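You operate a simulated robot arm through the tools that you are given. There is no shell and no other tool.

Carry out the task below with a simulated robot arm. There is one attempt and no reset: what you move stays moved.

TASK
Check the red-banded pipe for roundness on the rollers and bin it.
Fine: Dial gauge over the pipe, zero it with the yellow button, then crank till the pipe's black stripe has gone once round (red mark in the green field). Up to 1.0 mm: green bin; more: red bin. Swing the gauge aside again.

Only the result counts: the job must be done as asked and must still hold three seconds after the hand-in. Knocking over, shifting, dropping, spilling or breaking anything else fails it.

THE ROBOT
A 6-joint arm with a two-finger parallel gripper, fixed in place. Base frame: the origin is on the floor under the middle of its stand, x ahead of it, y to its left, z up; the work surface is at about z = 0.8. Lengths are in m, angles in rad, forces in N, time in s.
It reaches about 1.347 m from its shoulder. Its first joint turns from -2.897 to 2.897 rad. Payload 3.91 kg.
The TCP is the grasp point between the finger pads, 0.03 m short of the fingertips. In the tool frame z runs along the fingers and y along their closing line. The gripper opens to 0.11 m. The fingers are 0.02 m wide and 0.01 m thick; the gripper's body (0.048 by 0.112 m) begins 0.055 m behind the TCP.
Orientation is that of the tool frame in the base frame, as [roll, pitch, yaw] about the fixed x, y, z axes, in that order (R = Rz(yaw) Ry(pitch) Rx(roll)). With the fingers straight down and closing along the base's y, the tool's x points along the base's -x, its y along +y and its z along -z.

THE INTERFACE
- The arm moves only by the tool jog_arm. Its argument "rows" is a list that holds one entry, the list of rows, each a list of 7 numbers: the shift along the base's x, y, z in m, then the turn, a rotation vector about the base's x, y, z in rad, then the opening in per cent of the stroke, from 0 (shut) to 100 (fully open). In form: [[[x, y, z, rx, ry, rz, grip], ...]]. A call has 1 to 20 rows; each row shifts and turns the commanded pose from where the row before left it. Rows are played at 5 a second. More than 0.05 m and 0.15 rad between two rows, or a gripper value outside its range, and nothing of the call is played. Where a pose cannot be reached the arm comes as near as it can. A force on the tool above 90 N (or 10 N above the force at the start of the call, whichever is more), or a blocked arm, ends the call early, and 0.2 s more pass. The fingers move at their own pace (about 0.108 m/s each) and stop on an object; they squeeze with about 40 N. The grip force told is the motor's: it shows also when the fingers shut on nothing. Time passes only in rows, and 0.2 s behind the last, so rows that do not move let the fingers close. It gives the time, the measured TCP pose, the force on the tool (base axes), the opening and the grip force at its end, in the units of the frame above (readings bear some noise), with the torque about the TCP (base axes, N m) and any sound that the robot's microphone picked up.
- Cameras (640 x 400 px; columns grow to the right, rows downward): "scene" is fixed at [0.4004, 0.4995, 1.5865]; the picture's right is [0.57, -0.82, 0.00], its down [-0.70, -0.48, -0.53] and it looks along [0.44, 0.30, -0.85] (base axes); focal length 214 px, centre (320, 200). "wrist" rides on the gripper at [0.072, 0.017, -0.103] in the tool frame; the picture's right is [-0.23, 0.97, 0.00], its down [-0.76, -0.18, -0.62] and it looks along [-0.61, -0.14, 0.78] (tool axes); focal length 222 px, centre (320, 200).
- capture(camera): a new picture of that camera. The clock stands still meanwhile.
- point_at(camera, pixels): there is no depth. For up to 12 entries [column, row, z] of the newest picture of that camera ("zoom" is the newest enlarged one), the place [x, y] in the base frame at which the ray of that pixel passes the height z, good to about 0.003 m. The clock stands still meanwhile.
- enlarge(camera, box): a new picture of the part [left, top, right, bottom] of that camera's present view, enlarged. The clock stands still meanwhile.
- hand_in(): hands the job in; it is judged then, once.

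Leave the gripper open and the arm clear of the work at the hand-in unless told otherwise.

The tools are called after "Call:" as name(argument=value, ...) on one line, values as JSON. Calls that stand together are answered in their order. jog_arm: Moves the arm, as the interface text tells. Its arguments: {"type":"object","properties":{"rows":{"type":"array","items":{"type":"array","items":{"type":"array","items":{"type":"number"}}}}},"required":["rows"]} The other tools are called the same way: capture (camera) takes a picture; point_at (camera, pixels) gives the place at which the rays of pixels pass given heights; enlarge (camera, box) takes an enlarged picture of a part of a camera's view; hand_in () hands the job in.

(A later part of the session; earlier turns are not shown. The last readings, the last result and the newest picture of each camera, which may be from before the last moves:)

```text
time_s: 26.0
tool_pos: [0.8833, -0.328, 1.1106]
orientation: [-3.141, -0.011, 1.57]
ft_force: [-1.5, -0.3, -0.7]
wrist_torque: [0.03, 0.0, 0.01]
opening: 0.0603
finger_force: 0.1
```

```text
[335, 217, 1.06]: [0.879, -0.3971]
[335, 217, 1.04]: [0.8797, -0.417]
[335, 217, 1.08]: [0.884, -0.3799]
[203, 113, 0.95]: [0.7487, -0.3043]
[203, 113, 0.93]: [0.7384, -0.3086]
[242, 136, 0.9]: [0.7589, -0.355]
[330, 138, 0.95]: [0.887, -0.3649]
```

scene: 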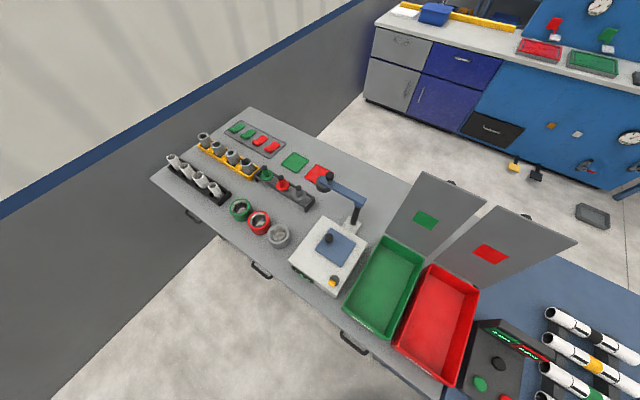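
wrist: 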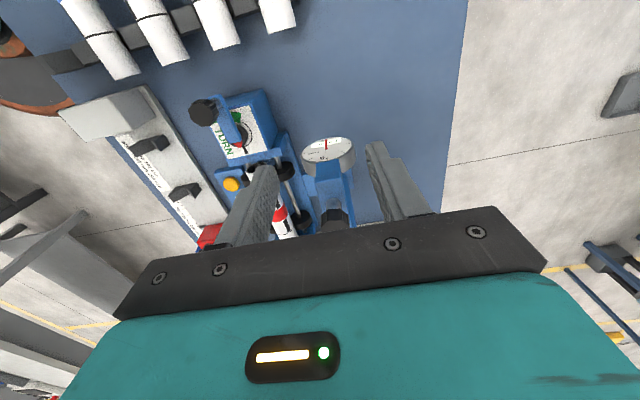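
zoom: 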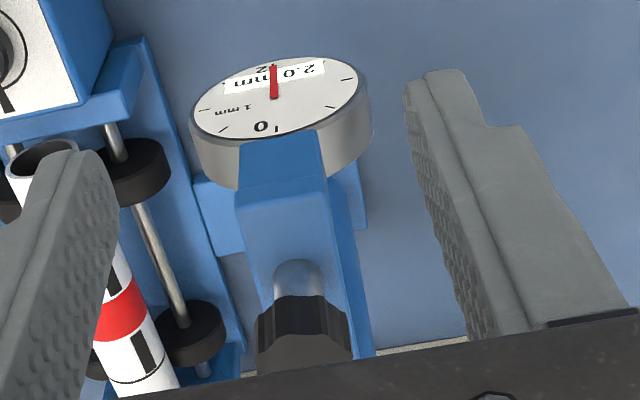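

The label is clear now: the arc goes counter-clockwise from the black mark to the green field. The gauge knob is at about (0.880,-0.402), z≈1.065, diameter about 25 mm, and the gauge arm's top is near z≈1.022. I'll lower to z≈1.068 here, then slide in along -y so the open fingers straddle the knob.

Call:
jog_arm(rows=[[[-0.003, 0, -0.022, 0, 0, 0, 55], [0, 0, -0.02, 0, 0, 0, 55], [0, -0.025, 0, 0, 0, 0, 55], [0, -0.025, 0, 0, 0, 0, 55], [0, -0.023, 0, 0, 0, 0, 55], [0, 0, 0, 0, 0, 0, 55]]])

Call:
capture(camera="wrist")

Call:
enlarge(camera="wrist", box=[240, 100, 420, 220])

```text
time_s: 27.4
tool_pos: [0.8795, -0.4025, 1.0704]
orientation: [3.137, -0.011, 1.572]
ft_force: [-1.0, 0.0, 0.1]
wrist_torque: [-0.01, -0.03, 0.03]
opening: 0.0604
finger_force: 0.1
```

```text
taken
```

wrist: 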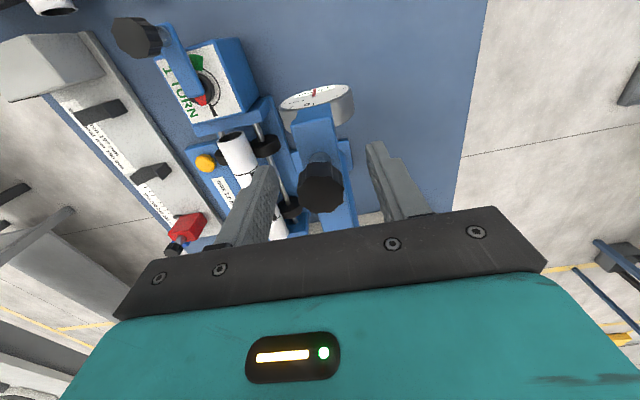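

```text
3.33 times, centred on (330, 160) of wrist
```

zoom: 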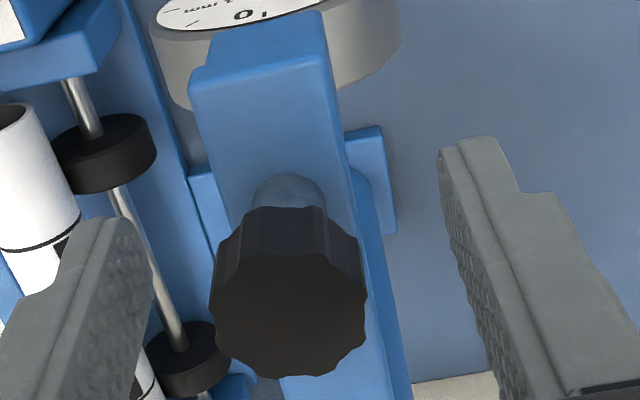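

The knob is centred between the fingers, with its top at about (321,190). I'll narrow the fingers to a loose cage of about 30 mm, then swing the first part of the arc around the post (0.877,-0.521) at radius 0.119, turning the gripper along with it.

Call:
jog_arm(rows=[[[0, 0, -0.001, 0, 0, 0, 40], [0, 0, 0, 0, 0, 0, 27], [0, 0, 0, 0, 0, 0, 27], [-0.01693, -0.00121, 0, 0, 0, 0.1428, 27], [-0.01659, -0.00361, 0, 0, 0, 0.1428, 27], [-0.01591, -0.00594, 0, 0, 0, 0.1428, 27]]])

Call:
capture(camera="wrist")

```text
time_s: 28.8
tool_pos: [0.83, -0.4105, 1.0674]
orientation: [3.139, -0.011, 2.001]
ft_force: [-0.2, -0.6, -1.1]
wrist_torque: [0.03, 0.03, 0.06]
opening: 0.0298
finger_force: 0.0
```

```text
taken
```

wrist: 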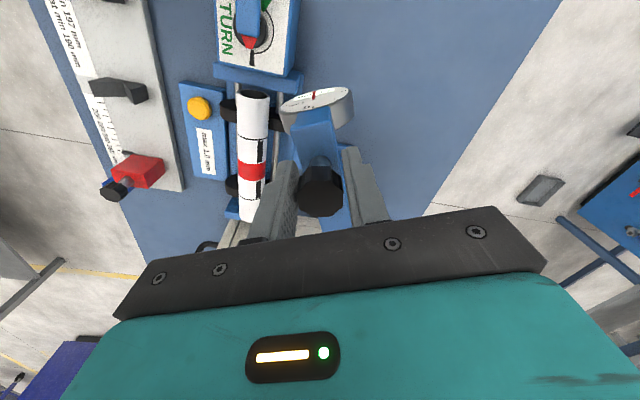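

The gauge arm is following with almost no force. I'll continue the arc.

Call:
jog_arm(rows=[[[-0.0149, -0.00813, 0, 0, 0, 0.1428, 27], [-0.0136, -0.01019, 0, 0, 0, 0.1428, 27], [-0.012, -0.012, 0, 0, 0, 0.1428, 27], [-0.01019, -0.0136, 0, 0, 0, 0.1428, 27]]])

Call:
capture(camera="wrist")

```text
time_s: 29.8
tool_pos: [0.7801, -0.455, 1.0688]
orientation: [3.138, -0.011, 2.57]
ft_force: [0.1, -0.2, -0.4]
wrist_torque: [0.0, 0.01, -0.01]
opening: 0.0299
finger_force: 1.1
```

```text
taken
```

wrist: 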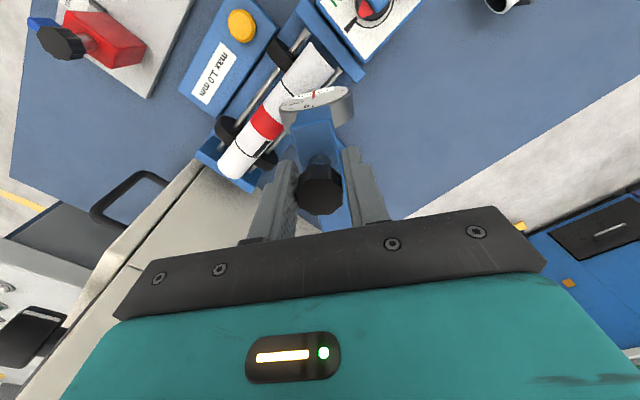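

The dial is approaching the pipe. I'll go on with the remaining steps to 180°.

Call:
jog_arm(rows=[[[-0.00813, -0.0149, 0, 0, 0, 0.1428, 27], [-0.00594, -0.01591, 0, 0, 0, 0.1428, 27], [-0.00361, -0.01659, 0, 0, 0, 0.1428, 27]]])

Call:
capture(camera="wrist")

Call:
enlarge(camera="wrist", box=[220, 40, 420, 220])

```text
time_s: 30.6
tool_pos: [0.7634, -0.5027, 1.0686]
orientation: [3.139, -0.01, 3.0]
ft_force: [0.1, -0.7, 0.2]
wrist_torque: [-0.04, 0.0, -0.02]
opening: 0.0298
finger_force: 0.4
```

```text
taken
```

wrist: 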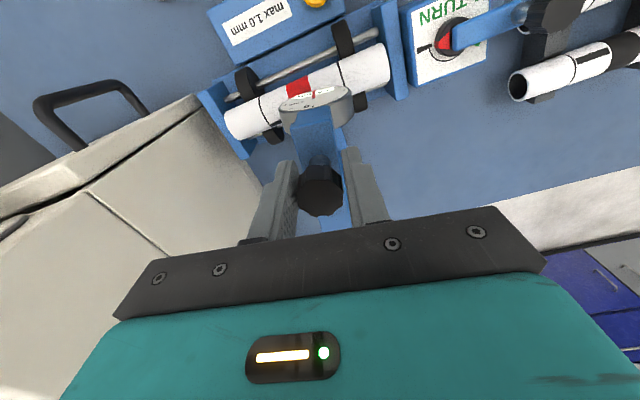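

```text
2.22 times, centred on (320, 130) of wrist
```

zoom: 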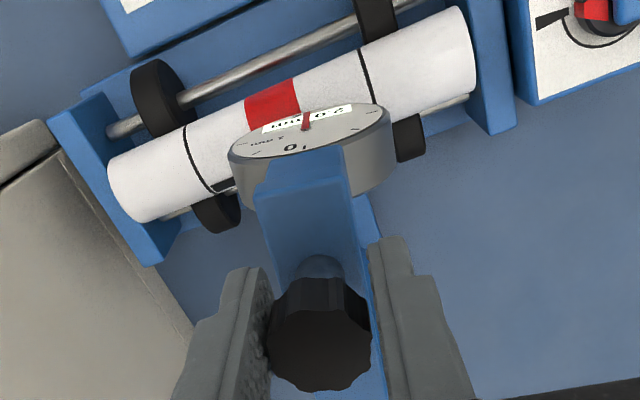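

One more step brings the arm to 180°, with the gauge over the pipe's middle. I'll watch the force for an end stop.

Call:
jog_arm(rows=[[[-0.0007, -0.009, 0, 0, 0, 0.0714, 27], [-0.0005, -0.008, 0, 0, 0, 0.0714, 27], [0, 0, 0, 0, 0, 0, 27]]])

Call:
capture(camera="wrist")

Call:
enlarge(camera="wrist", box=[220, 40, 420, 220])

```text
time_s: 31.4
tool_pos: [0.7612, -0.5185, 1.0688]
orientation: [3.139, -0.011, 3.141]
ft_force: [-0.5, -0.2, -0.7]
wrist_torque: [-0.06, 0.01, -0.01]
opening: 0.0298
finger_force: 0.1
```

```text
taken
```

wrist: 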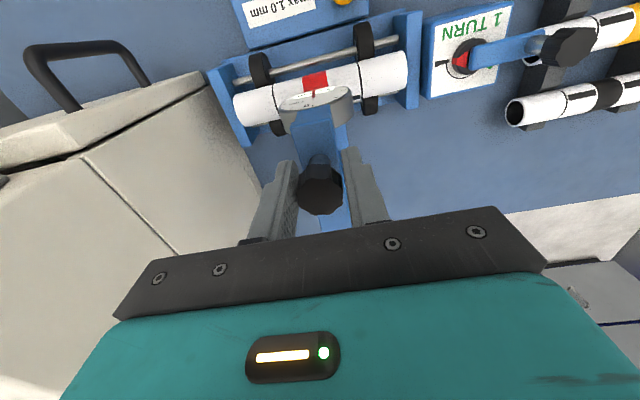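

```text
2.22 times, centred on (320, 130) of wrist
```

zoom: 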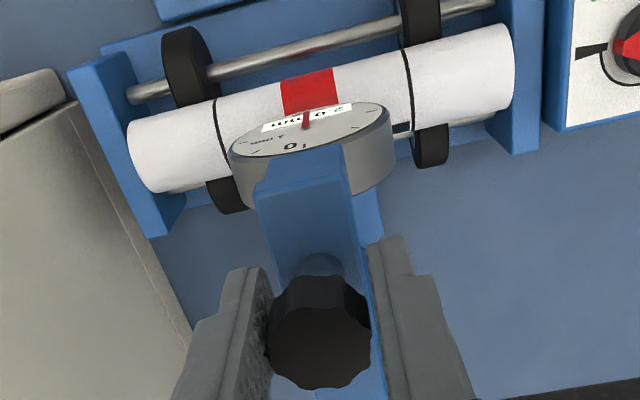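

The gauge is over the red band. I'll zoom on the dial to see whether the reading changed.

Call:
enlarge(camera="wrist", box=[275, 70, 365, 140])

Call:
point_at(camera="wrist", pixels=[[320, 193, 1.07], [316, 80, 0.905], [312, 148, 1.02], [330, 222, 1.02], [344, 222, 1.02], [300, 130, 1.02], [333, 122, 1.02]])

```text
5.71 times, centred on (320, 105) of wrist
```

zoom: 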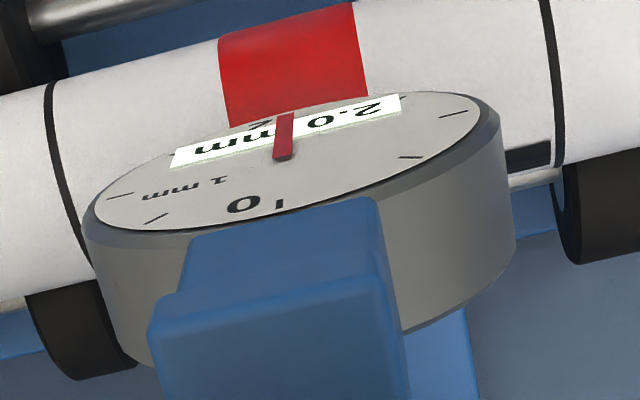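

```text
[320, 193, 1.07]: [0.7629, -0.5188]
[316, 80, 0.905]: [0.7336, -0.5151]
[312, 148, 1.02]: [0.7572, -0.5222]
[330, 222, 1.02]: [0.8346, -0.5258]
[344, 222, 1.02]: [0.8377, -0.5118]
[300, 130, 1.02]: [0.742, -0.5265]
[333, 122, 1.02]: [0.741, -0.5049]
```

The edges suggest the arm may still be 2 to 4° short of square. I'll nudge further in -y in small steps and feel for an end stop.

Call:
jog_arm(rows=[[[0.0, -0.002, 0, 0, 0, 0.0, 27], [0, -0.002, 0, 0, 0, 0, 27], [0, 0, 0, 0, 0, 0, 27]]])

Call:
enlarge(camera="wrist", box=[240, 60, 400, 220])

```text
time_s: 32.2
tool_pos: [0.7609, -0.5218, 1.0696]
orientation: [3.138, -0.01, -3.141]
ft_force: [1.8, 3.3, 0.7]
wrist_torque: [0.05, 0.04, 0.02]
opening: 0.0314
finger_force: 1.6
```

```text
2.50 times, centred on (320, 140) of wrist
```

zoom: 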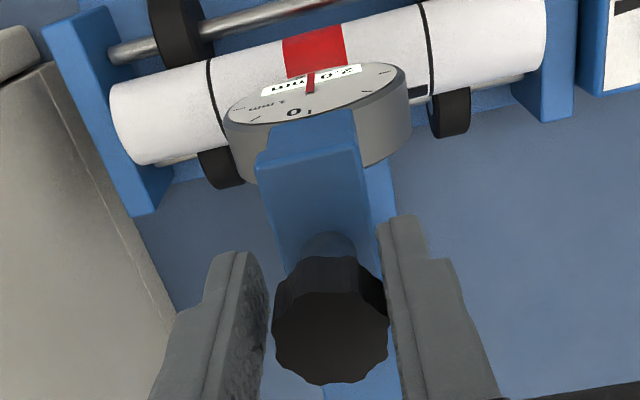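

I feel resistance: Fy is +3.3 N and the fingers were pushed slightly apart, so the gauge is at its end stop over the pipe. I'll open the fingers, rise straight up, then back away in -x to view the dial.

Call:
jog_arm(rows=[[[0, 0.001, 0, 0, 0, 0, 45], [0, 0.001, 0, 0, 0, 0, 60], [0, 0, 0.02, 0, 0, 0, 60], [0, 0, 0.03, 0, 0, 0, 60], [-0.03, 0, 0.02, 0, 0, 0, 60], [-0.045, 0, 0.01, 0, 0, 0, 60], [-0.045, 0, 0, 0, -0.1, 0, 60], [-0.045, 0, 0, 0, -0.1, 0, 60], [-0.045, 0, -0.01, 0, -0.1, 0, 60], [-0.045, 0, -0.02, 0, -0.1, 0, 60], [-0.02, 0, -0.02, 0, -0.1, 0, 60], [0, 0, 0, 0, 0, 0, 60]]])

Call:
capture(camera="wrist")

Call:
enlarge(camera="wrist", box=[220, 60, 440, 220])

```text
time_s: 34.8
tool_pos: [0.4852, -0.5222, 1.0972]
orientation: [3.139, 0.49, 3.141]
ft_force: [-0.1, 0.3, -0.4]
wrist_torque: [0.04, -0.03, -0.01]
opening: 0.0657
finger_force: 0.1
```

```text
taken
```

wrist: 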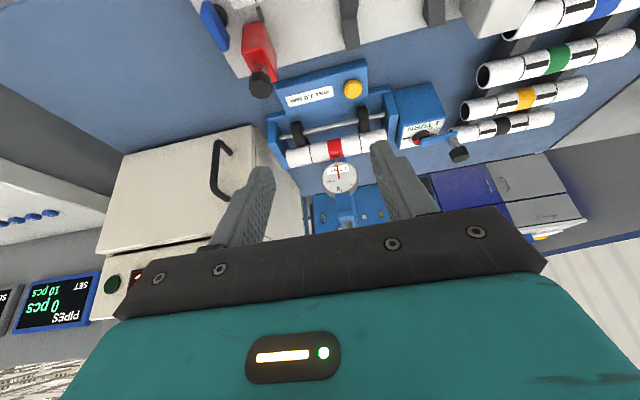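

```text
2.50 times, centred on (330, 140) of wrist
```

zoom: 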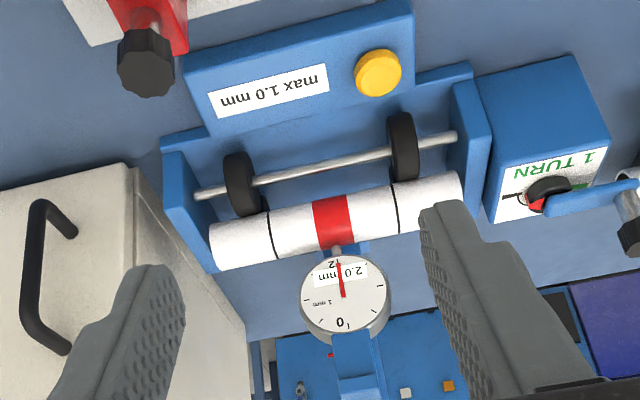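

The plunger stands on the red band and the dial faces the robot. I'll zoom closer on the dial and locate the yellow button at about (353,89).

Call:
enlarge(camera="wrist", box=[315, 155, 365, 200])

Call:
point_at(camera="wrist", pixels=[[353, 89, 0.85], [353, 89, 0.87], [353, 89, 0.83], [430, 138, 0.9], [459, 155, 0.95], [340, 178, 0.95]])

```text
8.89 times, centred on (340, 178) of wrist
```

zoom: 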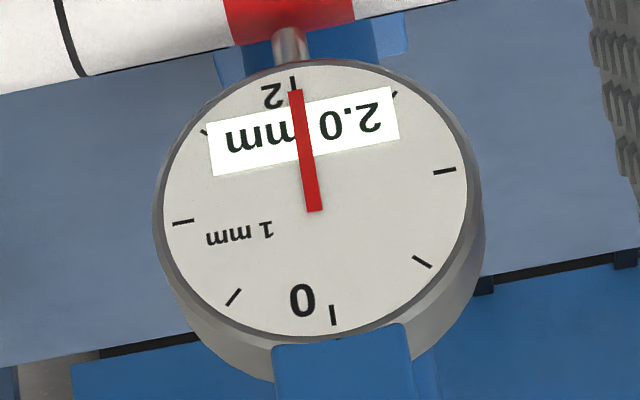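

```text
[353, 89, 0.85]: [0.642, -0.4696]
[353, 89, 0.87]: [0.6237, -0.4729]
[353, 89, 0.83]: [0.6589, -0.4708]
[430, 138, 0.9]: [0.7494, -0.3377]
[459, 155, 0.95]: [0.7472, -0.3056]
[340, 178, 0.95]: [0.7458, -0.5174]
```

The dial needle is at 2 and the window shows 2.0 mm, so it has not been zeroed yet. The rays put the yellow button at (0.659,-0.467), top near z≈0.83. I'll close the fingers, keep about 0.3 rad of forward tilt so the gripper leans away from the gauge, and hover over the button.

Call:
jog_arm(rows=[[[0.0435, 0.014, -0.01, 0, 0.0475, 0, 0], [0.0435, 0.014, -0.01, 0, 0.0475, 0, 0], [0.0435, 0.014, -0.01, 0, 0.0475, 0, 0], [0.0435, 0.0135, -0.01, 0, 0.0475, 0, 0], [0, 0, -0.04, 0, 0, 0, 0], [0, 0, -0.04, 0, 0, 0, 0], [0, 0, -0.035, 0, 0, 0, 0], [0, 0, 0, 0, 0, 0, 0]]])

Call:
capture(camera="wrist")

```text
time_s: 36.6
tool_pos: [0.6604, -0.4683, 0.9413]
orientation: [3.137, 0.301, 3.141]
ft_force: [-0.2, -0.5, -0.7]
wrist_torque: [0.03, -0.01, -0.03]
opening: 0.0
finger_force: 37.6
```

```text
taken
```

wrist: 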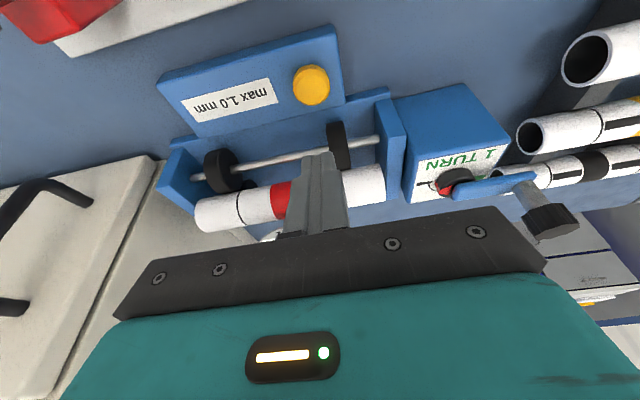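

Call:
point_at(camera="wrist", pixels=[[311, 84, 0.83], [311, 84, 0.84], [311, 84, 0.82], [460, 188, 0.92], [450, 185, 0.9], [551, 225, 0.95]])

Call:
enlarge(camera="wrist", box=[150, 20, 350, 160])

```text
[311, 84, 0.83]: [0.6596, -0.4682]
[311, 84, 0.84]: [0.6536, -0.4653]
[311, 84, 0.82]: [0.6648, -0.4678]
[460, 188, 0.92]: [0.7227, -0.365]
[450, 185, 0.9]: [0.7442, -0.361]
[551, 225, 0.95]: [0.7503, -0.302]
```

```text
2.86 times, centred on (250, 90) of wrist
```

zoom: 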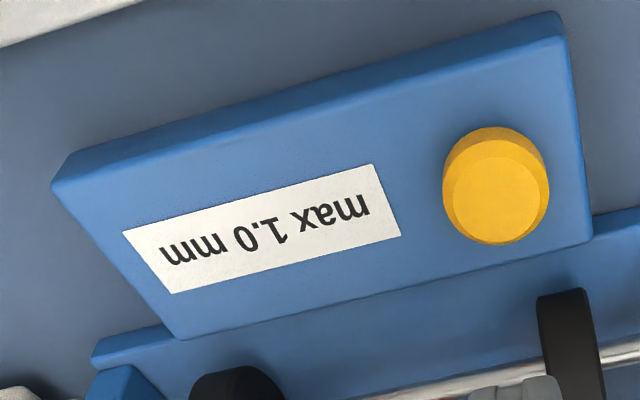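

The button at (311,84) maps to (0.660,-0.468), right under the fingertips. I'll descend, slowly near the end.

Call:
jog_arm(rows=[[[0, 0, -0.03, 0, 0, 0, 0], [0, 0, -0.025, 0, 0, 0, 0], [0, 0, -0.01, 0, 0, 0, 0], [0, 0, 0, 0, 0, 0, 0]]])

Call:
capture(camera="wrist")

```text
time_s: 37.2
tool_pos: [0.6595, -0.4681, 0.9106]
orientation: [-3.127, 0.325, 3.141]
ft_force: [-19.0, 1.6, 29.6]
wrist_torque: [-1.52, -4.54, -0.67]
opening: 0.0
finger_force: 37.8
stopped in row 3: the force on the tool passed its limit at 109 N (the readings are from after the stop); the commanded pose is now the measured one
```

```text
taken
```

wrist: 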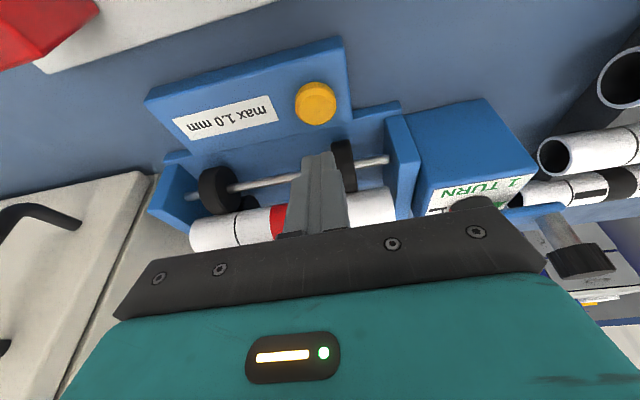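

The arm's upper wrist touched something: from force and torque, the contact point is about (0.716,-0.508,1.06), the front of the gauge arm or knob. I'll back off up and toward the robot immediately, then check the gauge.

Call:
jog_arm(rows=[[[-0.01, 0, 0.015, 0, 0, 0, 0], [-0.03, 0, 0.03, 0, 0, 0, 0], [-0.03, 0, 0.03, 0, -0.05, 0, 0], [-0.03, 0, 0.03, 0, -0.05, 0, 0], [-0.03, 0, 0.03, 0, -0.05, 0, 0], [-0.03, 0, 0.03, 0, 0, 0, 0], [0, 0, 0, 0, 0, 0, 0]]])

Call:
capture(camera="wrist")

Call:
enlarge(camera="wrist", box=[220, 40, 460, 220])

```text
time_s: 38.8
tool_pos: [0.5026, -0.4687, 1.0717]
orientation: [-3.128, 0.47, -3.139]
ft_force: [-0.3, 0.2, 0.1]
wrist_torque: [-0.02, 0.0, 0.0]
opening: 0.0
finger_force: 37.6
```

```text
taken
```

wrist: 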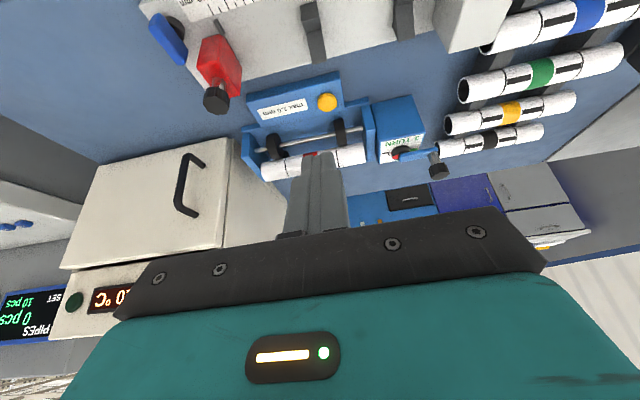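

```text
2.22 times, centred on (340, 130) of wrist
```

zoom: 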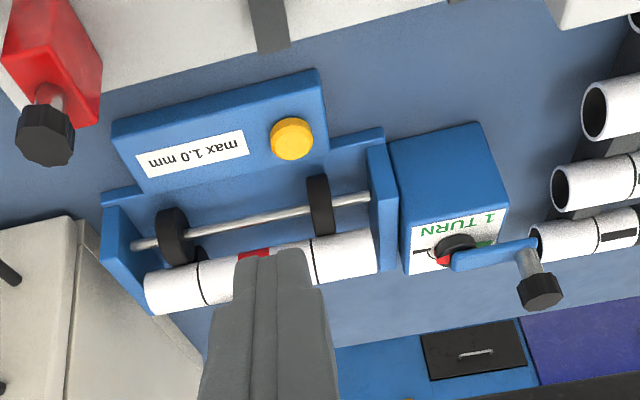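

The pipe and rollers look unchanged. The gauge is hidden behind the shut fingers, so I'll open them to see it.

Call:
jog_arm(rows=[[[-0.02, -0.04, 0.02, -0.01, 0, 0, 100], [0, 0, 0, 0, 0, 0, 100]]])

Call:
capture(camera="wrist")

Call:
enlarge(camera="wrist", box=[230, 70, 450, 230])

Call:
enlarge(camera="wrist", box=[300, 150, 370, 210])

```text
time_s: 39.4
tool_pos: [0.4816, -0.5109, 1.0898]
orientation: [-3.12, 0.469, -3.135]
ft_force: [0.5, -0.4, 0.2]
wrist_torque: [0.01, 0.01, 0.0]
opening: 0.1102
finger_force: 0.1
```

```text
taken
```

wrist: 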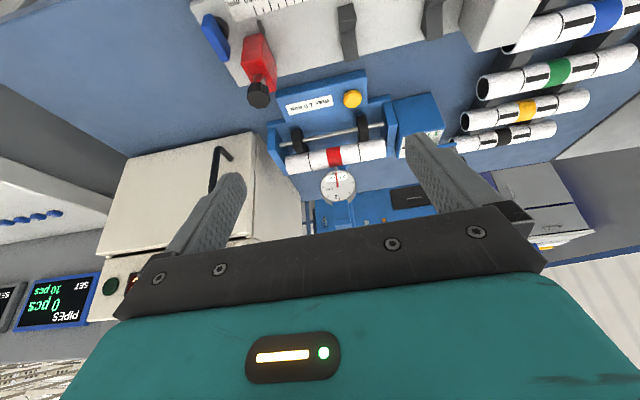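

```text
2.50 times, centred on (340, 150) of wrist
```

zoom: 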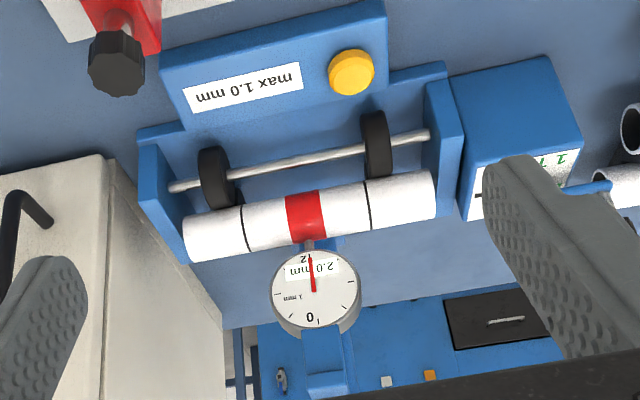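

```text
6.67 times, centred on (335, 180) of wrist
```

zoom: 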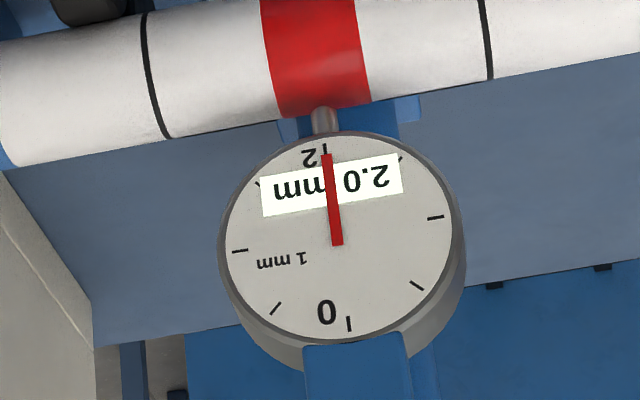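

The gauge is still square over the pipe and everything is in place. With yaw π, the wrist protrudes toward +x, so I need to press the button with much more backward lean. First I'll check the length-gauge station next to the button, since the camera will come low over it.

Call:
enlarge(camera="wrist", box=[180, 0, 540, 150])

Call:
point_at(camera="wrist", pixels=[[347, 28, 0.85], [347, 50, 0.81], [433, 20, 0.85], [258, 95, 0.87], [257, 60, 0.87], [352, 99, 0.83], [470, 30, 0.81], [280, 100, 0.81]])

```text
1.78 times, centred on (360, 75) of wrist
```

zoom: 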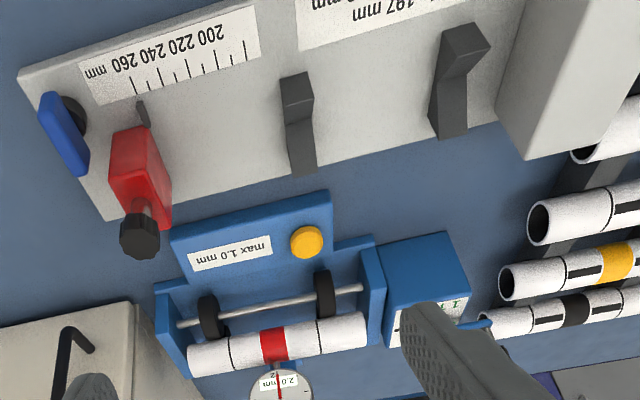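

```text
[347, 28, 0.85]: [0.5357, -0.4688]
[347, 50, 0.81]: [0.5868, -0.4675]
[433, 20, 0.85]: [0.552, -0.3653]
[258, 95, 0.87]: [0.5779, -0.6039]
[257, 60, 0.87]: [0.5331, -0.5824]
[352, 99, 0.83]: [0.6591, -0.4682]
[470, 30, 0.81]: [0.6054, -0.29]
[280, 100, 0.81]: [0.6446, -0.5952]
```

The V-block beside the button is at (0.54–0.59,-0.468). The safest approach is yaw π/2, the same as when I placed the pipe with no contact, with the gripper leaning back toward -x by about 0.4 rad. That keeps both wrist and camera away from the gauge. I'll rotate here in free space first.

Call:
jog_arm(rows=[[[0, 0, 0.0, 0.02, 0, 0, 60], [0, 0, 0.0, 0.0647, 0, -0.1271, 30], [0, 0, 0, 0.0647, 0, -0.1271, 0], [0, 0, 0, 0.0647, 0, -0.1271, 0], [0, 0, 0, 0.0647, 0, -0.1271, 0], [0, 0, 0, 0.0647, 0, -0.1271, 0], [0, 0, 0, 0.0647, 0, -0.1271, 0], [0, 0, 0, 0.0647, 0, -0.1271, 0], [0, 0, 0, 0.0647, 0, -0.1271, 0], [0, 0, 0, 0.0647, 0, -0.1271, 0], [0, 0, 0, 0.0647, 0, -0.1271, 0], [0, 0, 0, 0.0647, 0, -0.1271, 0], [0, 0, 0, 0, 0.07, 0, 0], [0, 0, 0, 0, 0, 0, 0]]])

Call:
capture(camera="wrist")

```text
time_s: 42.4
tool_pos: [0.4809, -0.5081, 1.09]
orientation: [2.744, -0.003, 1.569]
ft_force: [-0.3, 0.0, 0.4]
wrist_torque: [-0.03, -0.03, 0.02]
opening: 0.0003
finger_force: 37.6
```

```text
taken
```

wrist: 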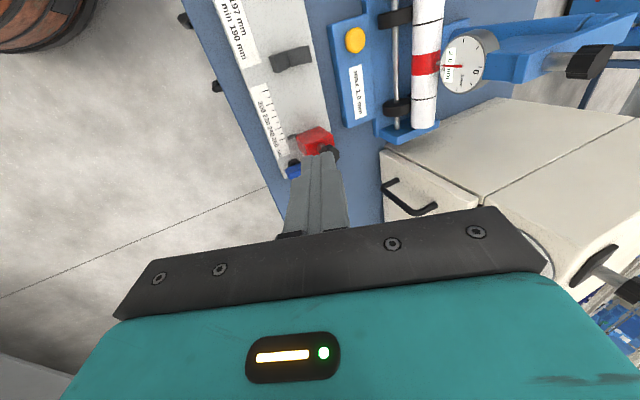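

The orientation is as intended. I'll move over the button at z≈0.94.

Call:
jog_arm(rows=[[[0.044, 0.01, -0.01, 0, 0, 0, 0], [0.044, 0.01, -0.01, 0, 0, 0, 0], [0.044, 0.01, -0.01, 0, 0, 0, 0], [0.043, 0.01, -0.01, 0, 0, 0, 0], [0, 0, -0.035, 0, 0, 0, 0], [0, 0, -0.035, 0, 0, 0, 0], [0, 0, -0.03, 0, 0, 0, 0], [0, 0, 0, 0, 0, 0, 0]]])

Call:
capture(camera="wrist")

Call:
enlarge(camera="wrist", box=[220, 60, 480, 220])

```text
time_s: 44.2
tool_pos: [0.6584, -0.4676, 0.9517]
orientation: [2.742, -0.001, 1.57]
ft_force: [-0.5, 0.4, 1.2]
wrist_torque: [-0.01, 0.01, 0.01]
opening: 0.0
finger_force: 38.1
```

```text
taken
```

wrist: 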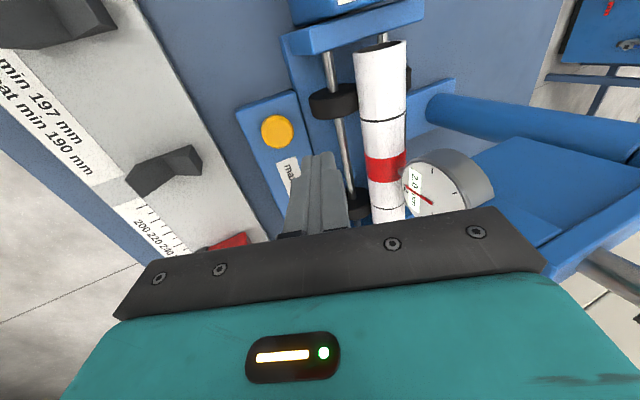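

```text
2.46 times, centred on (350, 140) of wrist
```

zoom: 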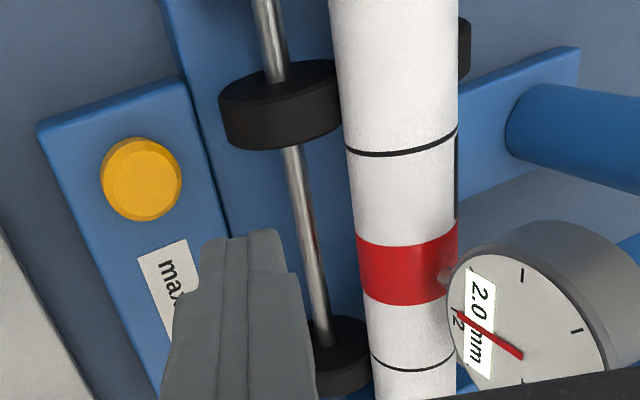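

Call:
point_at(camera="wrist", pixels=[[277, 130, 0.83], [277, 130, 0.84], [277, 130, 0.82], [445, 190, 0.94]])

Call:
jog_arm(rows=[[[0, 0, -0.02, 0, 0, 0, 0], [0, 0, -0.02, 0, 0, 0, 0], [0, 0, -0.015, 0, 0, 0, 0], [0, 0, 0, 0, 0, 0, 0]]])

Call:
capture(camera="wrist")

```text
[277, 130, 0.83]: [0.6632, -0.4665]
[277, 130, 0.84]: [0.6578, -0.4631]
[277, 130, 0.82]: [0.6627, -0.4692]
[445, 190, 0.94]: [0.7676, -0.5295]
```

```text
time_s: 45.2
tool_pos: [0.6568, -0.4684, 0.8962]
orientation: [2.74, -0.001, 1.572]
ft_force: [-0.5, 0.5, -0.1]
wrist_torque: [0.0, 0.0, 0.0]
opening: 0.0001
finger_force: 37.6
```

```text
taken
```

wrist: 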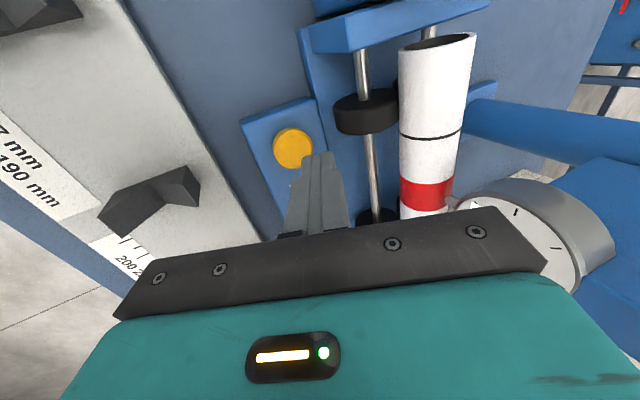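

I'm clear of everything at z=0.896. I'll go down slowly to touch the button.

Call:
jog_arm(rows=[[[0.001, 0, -0.012, 0, 0, 0, 0], [0.001, 0.001, -0.01, 0, 0, 0, 0], [0, 0, -0.004, 0, 0, 0, 0], [0, 0, 0, 0, 0, 0, 0]]])

Call:
capture(camera="wrist")

```text
time_s: 46.2
tool_pos: [0.659, -0.4687, 0.8703]
orientation: [2.742, -0.002, 1.57]
ft_force: [0.1, -0.5, 0.5]
wrist_torque: [0.03, 0.0, 0.01]
opening: 0.0
finger_force: 38.0
```

```text
taken
```

wrist: 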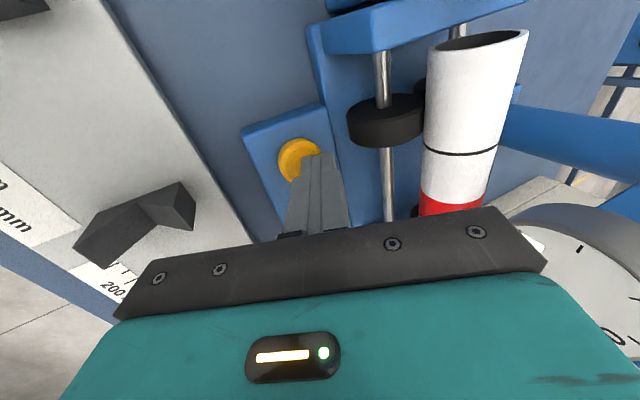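

The fingertips are just above the button. I'll shift 4 mm in -x to centre on it and press down in small steps, listening for a click.

Call:
jog_arm(rows=[[[-0.004, 0.001, -0.003, 0, 0, 0, 0], [0, 0, -0.003, 0, 0, 0, 0], [0, 0, -0.002, 0, 0, 0, 0], [0, 0, 0, 0, 0, 0, 0]]])

```text
time_s: 47.2
tool_pos: [0.6536, -0.4675, 0.8633]
orientation: [2.743, -0.003, 1.572]
ft_force: [0.5, -1.0, 2.3]
wrist_torque: [-0.01, -0.03, 0.01]
opening: 0.0
finger_force: 37.5
heard: click
```

I heard a click, so the button was pressed. I'll lift off and read the dial.

Call:
jog_arm(rows=[[[0, 0, 0.01, 0, 0, 0, 0], [0, 0, 0.03, 0, 0, 0, 0], [-0.01, 0, 0.04, 0, 0, 0, 0], [-0.03, 0, 0.04, 0, 0, 0, 0], [-0.03, 0, 0.02, 0, 0, 0, 0], [0, 0, 0, 0, 0, 0, 0]]])

Call:
capture(camera="wrist")

Call:
enlarge(camera="wrist", box=[390, 70, 530, 190])

```text
time_s: 48.6
tool_pos: [0.5825, -0.4668, 1.0014]
orientation: [2.74, -0.002, 1.57]
ft_force: [-0.4, 0.1, 0.3]
wrist_torque: [-0.02, 0.0, 0.0]
opening: 0.0
finger_force: 37.7
```

```text
taken
```

wrist: 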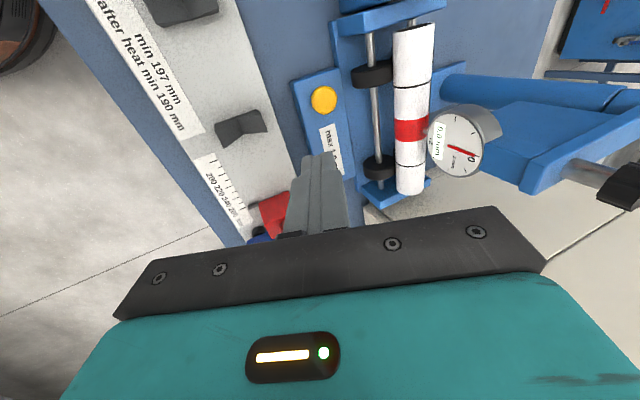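

```text
3.33 times, centred on (460, 130) of wrist
```

zoom: 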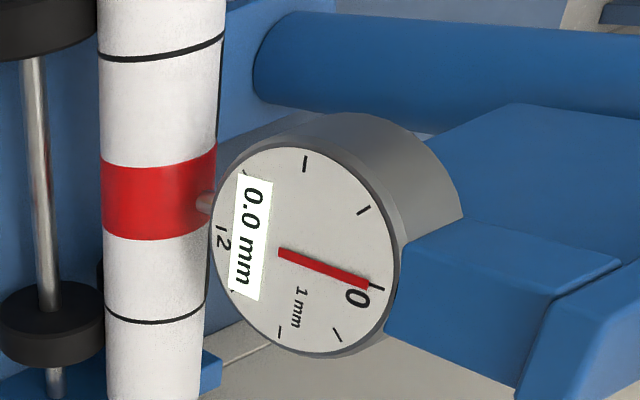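

The dial now reads 0.0 mm with the needle at 0. Next is cranking counter-clockwise from above. I'll push the crank knob with the shut fingers like a rod, with the gripper leaning toward +y so it stays clear of the gauge. First I'll rise and turn the gripper -90° about z.

Call:
jog_arm(rows=[[[-0.01, 0.01, 0.04, 0, 0, 0, 0], [0, 0.02, 0.04, 0, 0, -0.1428, 0], [0, 0.02, 0.03, 0, 0, -0.1428, 0], [0, 0.02, 0, 0, 0, -0.1428, 0], [0.01, 0.02, 0, 0, 0, -0.1428, 0], [0.02, 0.02, 0, 0, 0, -0.1428, 0], [0.02, 0.02, 0, 0, 0, -0.1428, 0], [0.02, 0.02, 0, 0, 0, -0.1428, 0], [0.02, 0.01, 0, 0, 0, -0.1428, 0], [0.02, 0.01, 0, 0, 0, -0.1428, 0], [0.02, 0.0, 0, 0, 0, -0.1428, 0], [0.02, 0.0, 0, 0, 0, -0.1428, 0], [0, 0, 0, 0, 0, 0, 0]]])

Call:
capture(camera="wrist")

```text
time_s: 51.4
tool_pos: [0.7251, -0.2967, 1.1119]
orientation: [2.742, -0.001, -0.002]
ft_force: [0.5, -0.3, 0.1]
wrist_torque: [-0.01, -0.02, 0.05]
opening: 0.0003
finger_force: 36.9
```

```text
taken
```

wrist: 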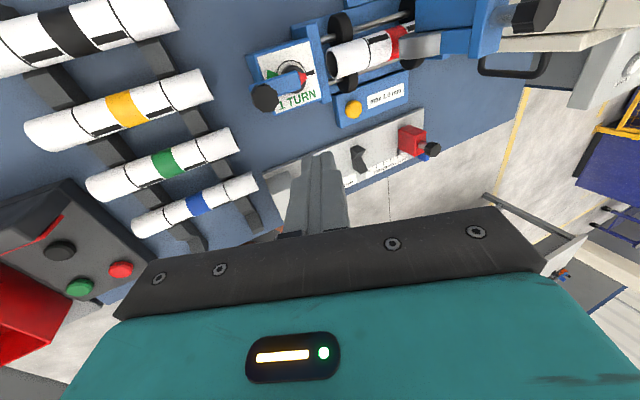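

The orientation is reached. The crank is at upper centre with its knob at (264,97). I'll zoom in and measure the knob and hub.

Call:
enlarge(camera="wrist", box=[230, 20, 350, 130])

Call:
point_at(camera="wrist", pixels=[[264, 97, 0.95], [264, 97, 0.96], [264, 97, 0.94], [293, 76, 0.91], [293, 76, 0.9], [388, 50, 0.9]])

```text
3.64 times, centred on (290, 75) of wrist
```

zoom: 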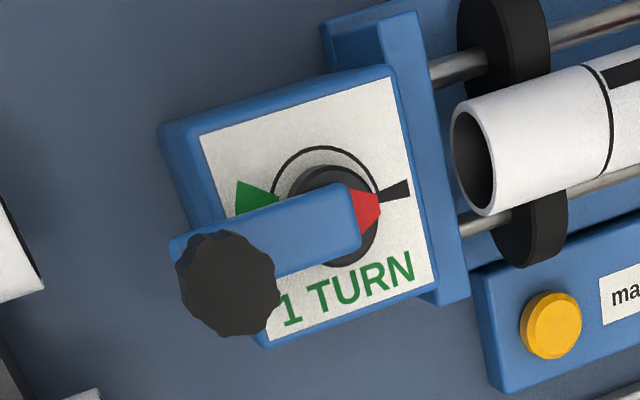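

```text
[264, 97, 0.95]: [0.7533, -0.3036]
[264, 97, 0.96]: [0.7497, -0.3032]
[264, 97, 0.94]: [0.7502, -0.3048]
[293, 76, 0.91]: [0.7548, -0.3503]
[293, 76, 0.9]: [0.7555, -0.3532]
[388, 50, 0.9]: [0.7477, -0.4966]
```

The hub is near (0.751,-0.356) with the knob about 53 mm from it, at z≈0.95. The green field spans roughly 160–200° counter-clockwise from the start mark, so I need about half a crank revolution. I'll place the shut fingertips on the +x side of the knob.

Call:
jog_arm(rows=[[[0.03, 0, 0, 0, 0, 0, 0], [0.032, -0.002, -0.02, 0, 0, 0, 0], [0, 0, -0.04, 0, 0, 0, 0], [0, 0, -0.04, 0, 0, 0, 0], [0, 0, -0.03, 0, 0, 0, 0], [0, 0, 0, 0, 0, 0, 0]]])

Call:
capture(camera="wrist")

Call:
enlarge(camera="wrist", box=[200, 60, 400, 200])

```text
time_s: 52.8
tool_pos: [0.7879, -0.2965, 0.9804]
orientation: [2.743, -0.002, 0.0]
ft_force: [0.1, -0.2, -0.1]
wrist_torque: [0.0, 0.0, 0.0]
opening: 0.0001
finger_force: 37.2
```

```text
taken
```

wrist: 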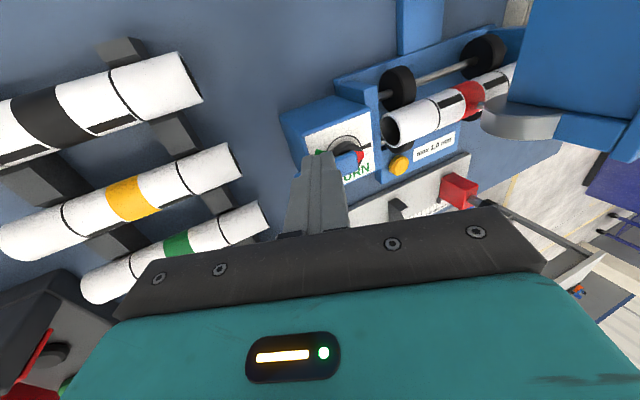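

```text
2.86 times, centred on (300, 130) of wrist
```

zoom: 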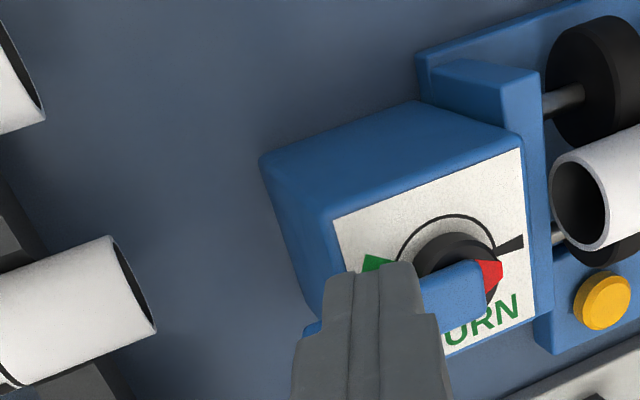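

The rod is about 13 mm clear of the knob. I'll lower to z≈0.968 and begin pushing along the arc, checking after the first few degrees.

Call:
jog_arm(rows=[[[-0.004, -0.0016, -0.006, 0, 0, 0, 0], [-0.0064, -0.0015, -0.006, 0, 0, 0, 0], [-0.0042, 0.0019, 0, 0, 0, 0, 0], [-0.0042, 0.002, 0, 0, 0, 0, 0], [-0.0044, 0.0012, 0, 0, 0, 0, 0], [-0.0045, 0.0012, 0, 0, 0, 0, 0], [0, 0, 0, 0, 0, 0, 0]]])

Call:
capture(camera="wrist")

Call:
enlarge(camera="wrist", box=[260, 60, 500, 210])

```text
time_s: 54.4
tool_pos: [0.7589, -0.2957, 0.9696]
orientation: [2.741, -0.002, 0.0]
ft_force: [-0.3, -0.4, -0.2]
wrist_torque: [-0.01, 0.01, -0.02]
opening: 0.0
finger_force: 37.3
```

```text
taken
```

wrist: 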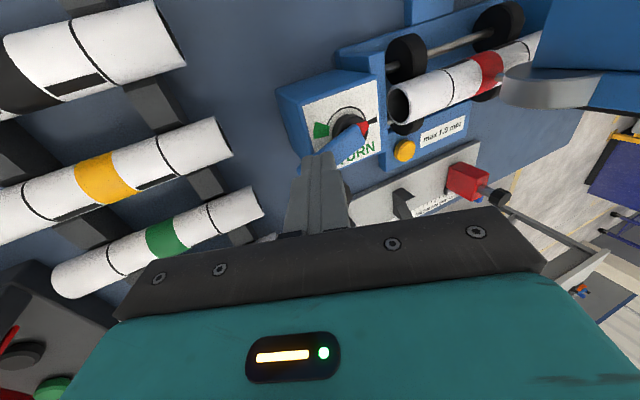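

```text
2.67 times, centred on (380, 135) of wrist
```

zoom: 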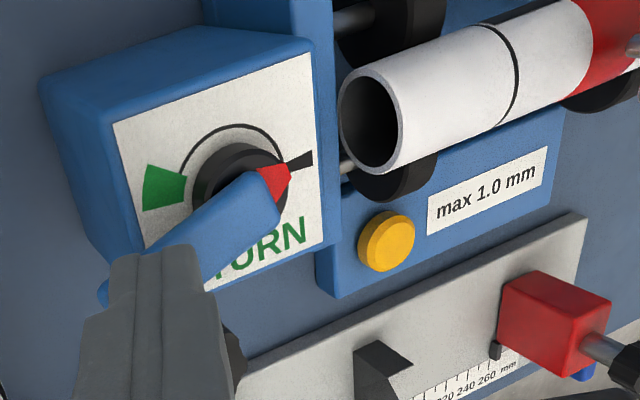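

The crank is moving counter-clockwise and the whole green field is now visible at about (165,188) in the zoom. I'll measure its angular range on the label plane.

Call:
point_at(camera="zoom", pixels=[[286, 166, 0.9], [312, 156, 0.9], [147, 163, 0.9], [186, 181, 0.9], [143, 212, 0.9], [183, 205, 0.9], [235, 124, 0.9], [185, 165, 0.9], [283, 150, 0.9], [113, 123, 0.9], [311, 53, 0.9], [325, 240, 0.9]])

```text
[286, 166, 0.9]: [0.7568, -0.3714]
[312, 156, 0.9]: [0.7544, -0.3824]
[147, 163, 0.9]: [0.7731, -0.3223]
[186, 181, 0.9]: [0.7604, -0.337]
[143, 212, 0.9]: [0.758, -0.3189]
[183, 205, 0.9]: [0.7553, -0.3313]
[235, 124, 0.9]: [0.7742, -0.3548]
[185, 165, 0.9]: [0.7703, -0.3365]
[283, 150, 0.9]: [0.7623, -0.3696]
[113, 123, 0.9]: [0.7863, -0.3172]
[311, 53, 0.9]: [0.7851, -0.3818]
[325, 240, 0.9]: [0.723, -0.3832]
```

The green field covers about 152–178° from the start mark, so the aim is about 165° of crank rotation. About 20° are done. I'll continue the push along the arc in small steps.

Call:
jog_arm(rows=[[[-0.0032, 0.001, 0, 0, 0, 0, 0], [-0.0033, 0.001, 0, 0, 0, 0, 0], [-0.0045, -0.0004, 0, 0, 0, 0, 0], [-0.0044, -0.0004, 0, 0, 0, 0, 0], [-0.0043, -0.0011, 0, 0, 0, 0, 0], [-0.0042, -0.0012, 0, 0, 0, 0, 0], [-0.0041, -0.0018, 0, 0, 0, 0, 0], [-0.004, -0.0019, 0, 0, 0, 0, 0], [-0.0037, -0.0025, 0, 0, 0, 0, 0], [-0.0036, -0.0026, 0, 0, 0, 0, 0], [-0.0032, -0.0031, 0, 0, 0, 0, 0], [-0.0031, -0.0032, 0, 0, 0, 0, 0], [0, 0, 0, 0, 0, 0, 0]]])

Call:
capture(camera="wrist")

Call:
enlarge(camera="wrist", box=[260, 40, 500, 190])

```text
time_s: 57.2
tool_pos: [0.7123, -0.3108, 0.9706]
orientation: [2.741, 0.0, -0.001]
ft_force: [-0.5, -1.0, 0.3]
wrist_torque: [-0.02, -0.03, -0.01]
opening: 0.0
finger_force: 37.4
```

```text
taken
```

wrist: 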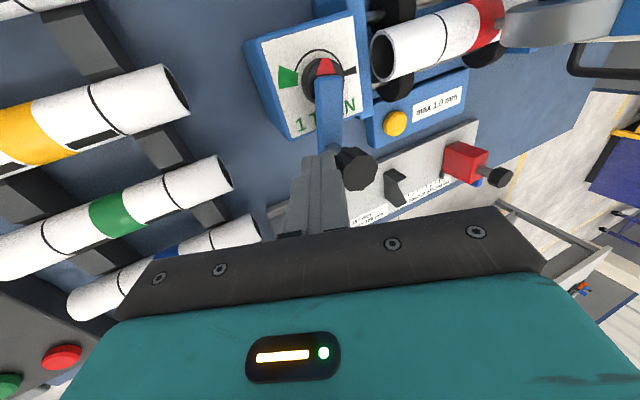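

```text
2.67 times, centred on (380, 115) of wrist
```

zoom: 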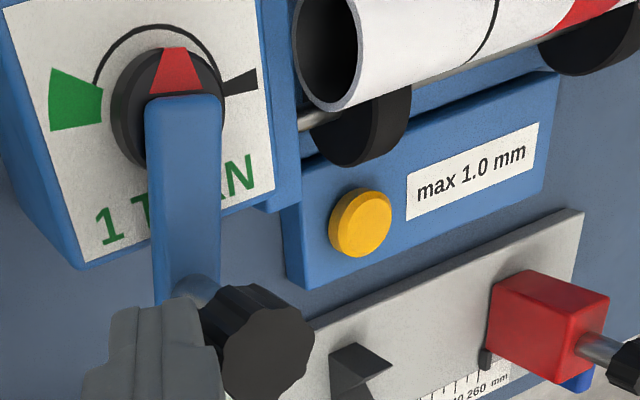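

The red mark is about half-way (~87°) and the push is steady. I'll continue another ~60° and check before entering the green.

Call:
jog_arm(rows=[[[-0.0026, -0.0036, 0, 0, 0, 0, 0], [-0.0025, -0.0037, 0, 0, 0, 0, 0], [-0.0019, -0.004, 0, 0, 0, 0, 0], [-0.0018, -0.0041, 0, 0, 0, 0, 0], [-0.0012, -0.0042, 0, 0, 0, 0, 0], [-0.0011, -0.0043, 0, 0, 0, 0, 0], [-0.0004, -0.0044, 0, 0, 0, 0, 0], [-0.0004, -0.0045, 0, 0, 0, 0, 0], [0.0004, -0.0045, 0, 0, 0, 0, 0], [0.0004, -0.0044, 0, 0, 0, 0, 0], [0.0011, -0.0043, 0, 0, 0, 0, 0], [0.0012, -0.0042, 0, 0, 0, 0, 0], [0, 0, 0, 0, 0, 0, 0]]])

Call:
capture(camera="wrist")

Call:
enlarge(camera="wrist", box=[220, 0, 460, 190])

```text
time_s: 60.0
tool_pos: [0.7034, -0.3621, 0.9699]
orientation: [2.743, -0.001, 0.0]
ft_force: [1.1, 0.5, -0.5]
wrist_torque: [-0.02, 0.02, 0.01]
opening: 0.0001
finger_force: 38.2
```

```text
taken
```

wrist: 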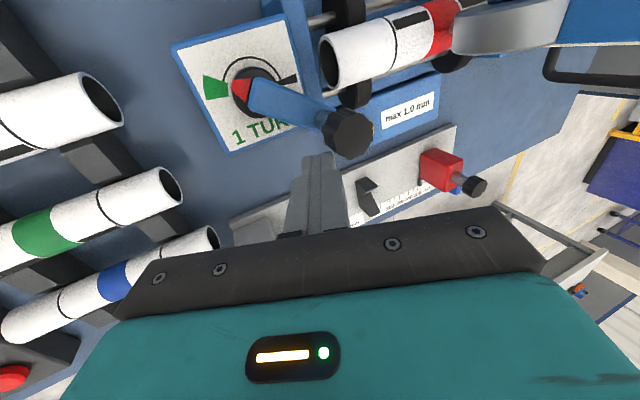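

```text
2.11 times, centred on (340, 95) of wrist
```

zoom: 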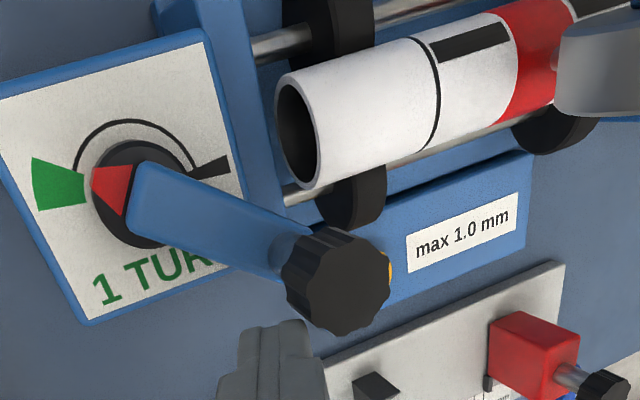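

The red mark is at the edge of the green field, and the pipe's black stripe has come back to the top side. I'll zoom closer before the last few degrees.

Call:
enlarge(camera="wrist", box=[170, 30, 310, 150])

Call:
enlarge(camera="wrist", box=[310, 0, 490, 110])

```text
3.33 times, centred on (240, 90) of wrist
```

zoom: 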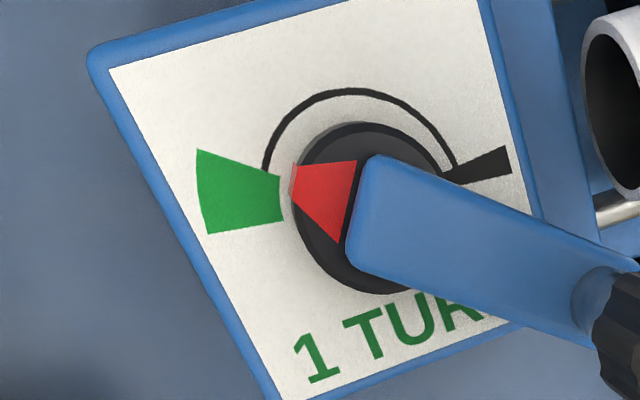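

```text
3.56 times, centred on (400, 55) of wrist
```

zoom: 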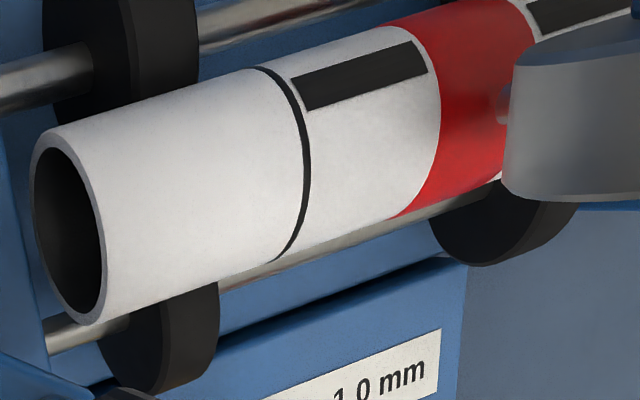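

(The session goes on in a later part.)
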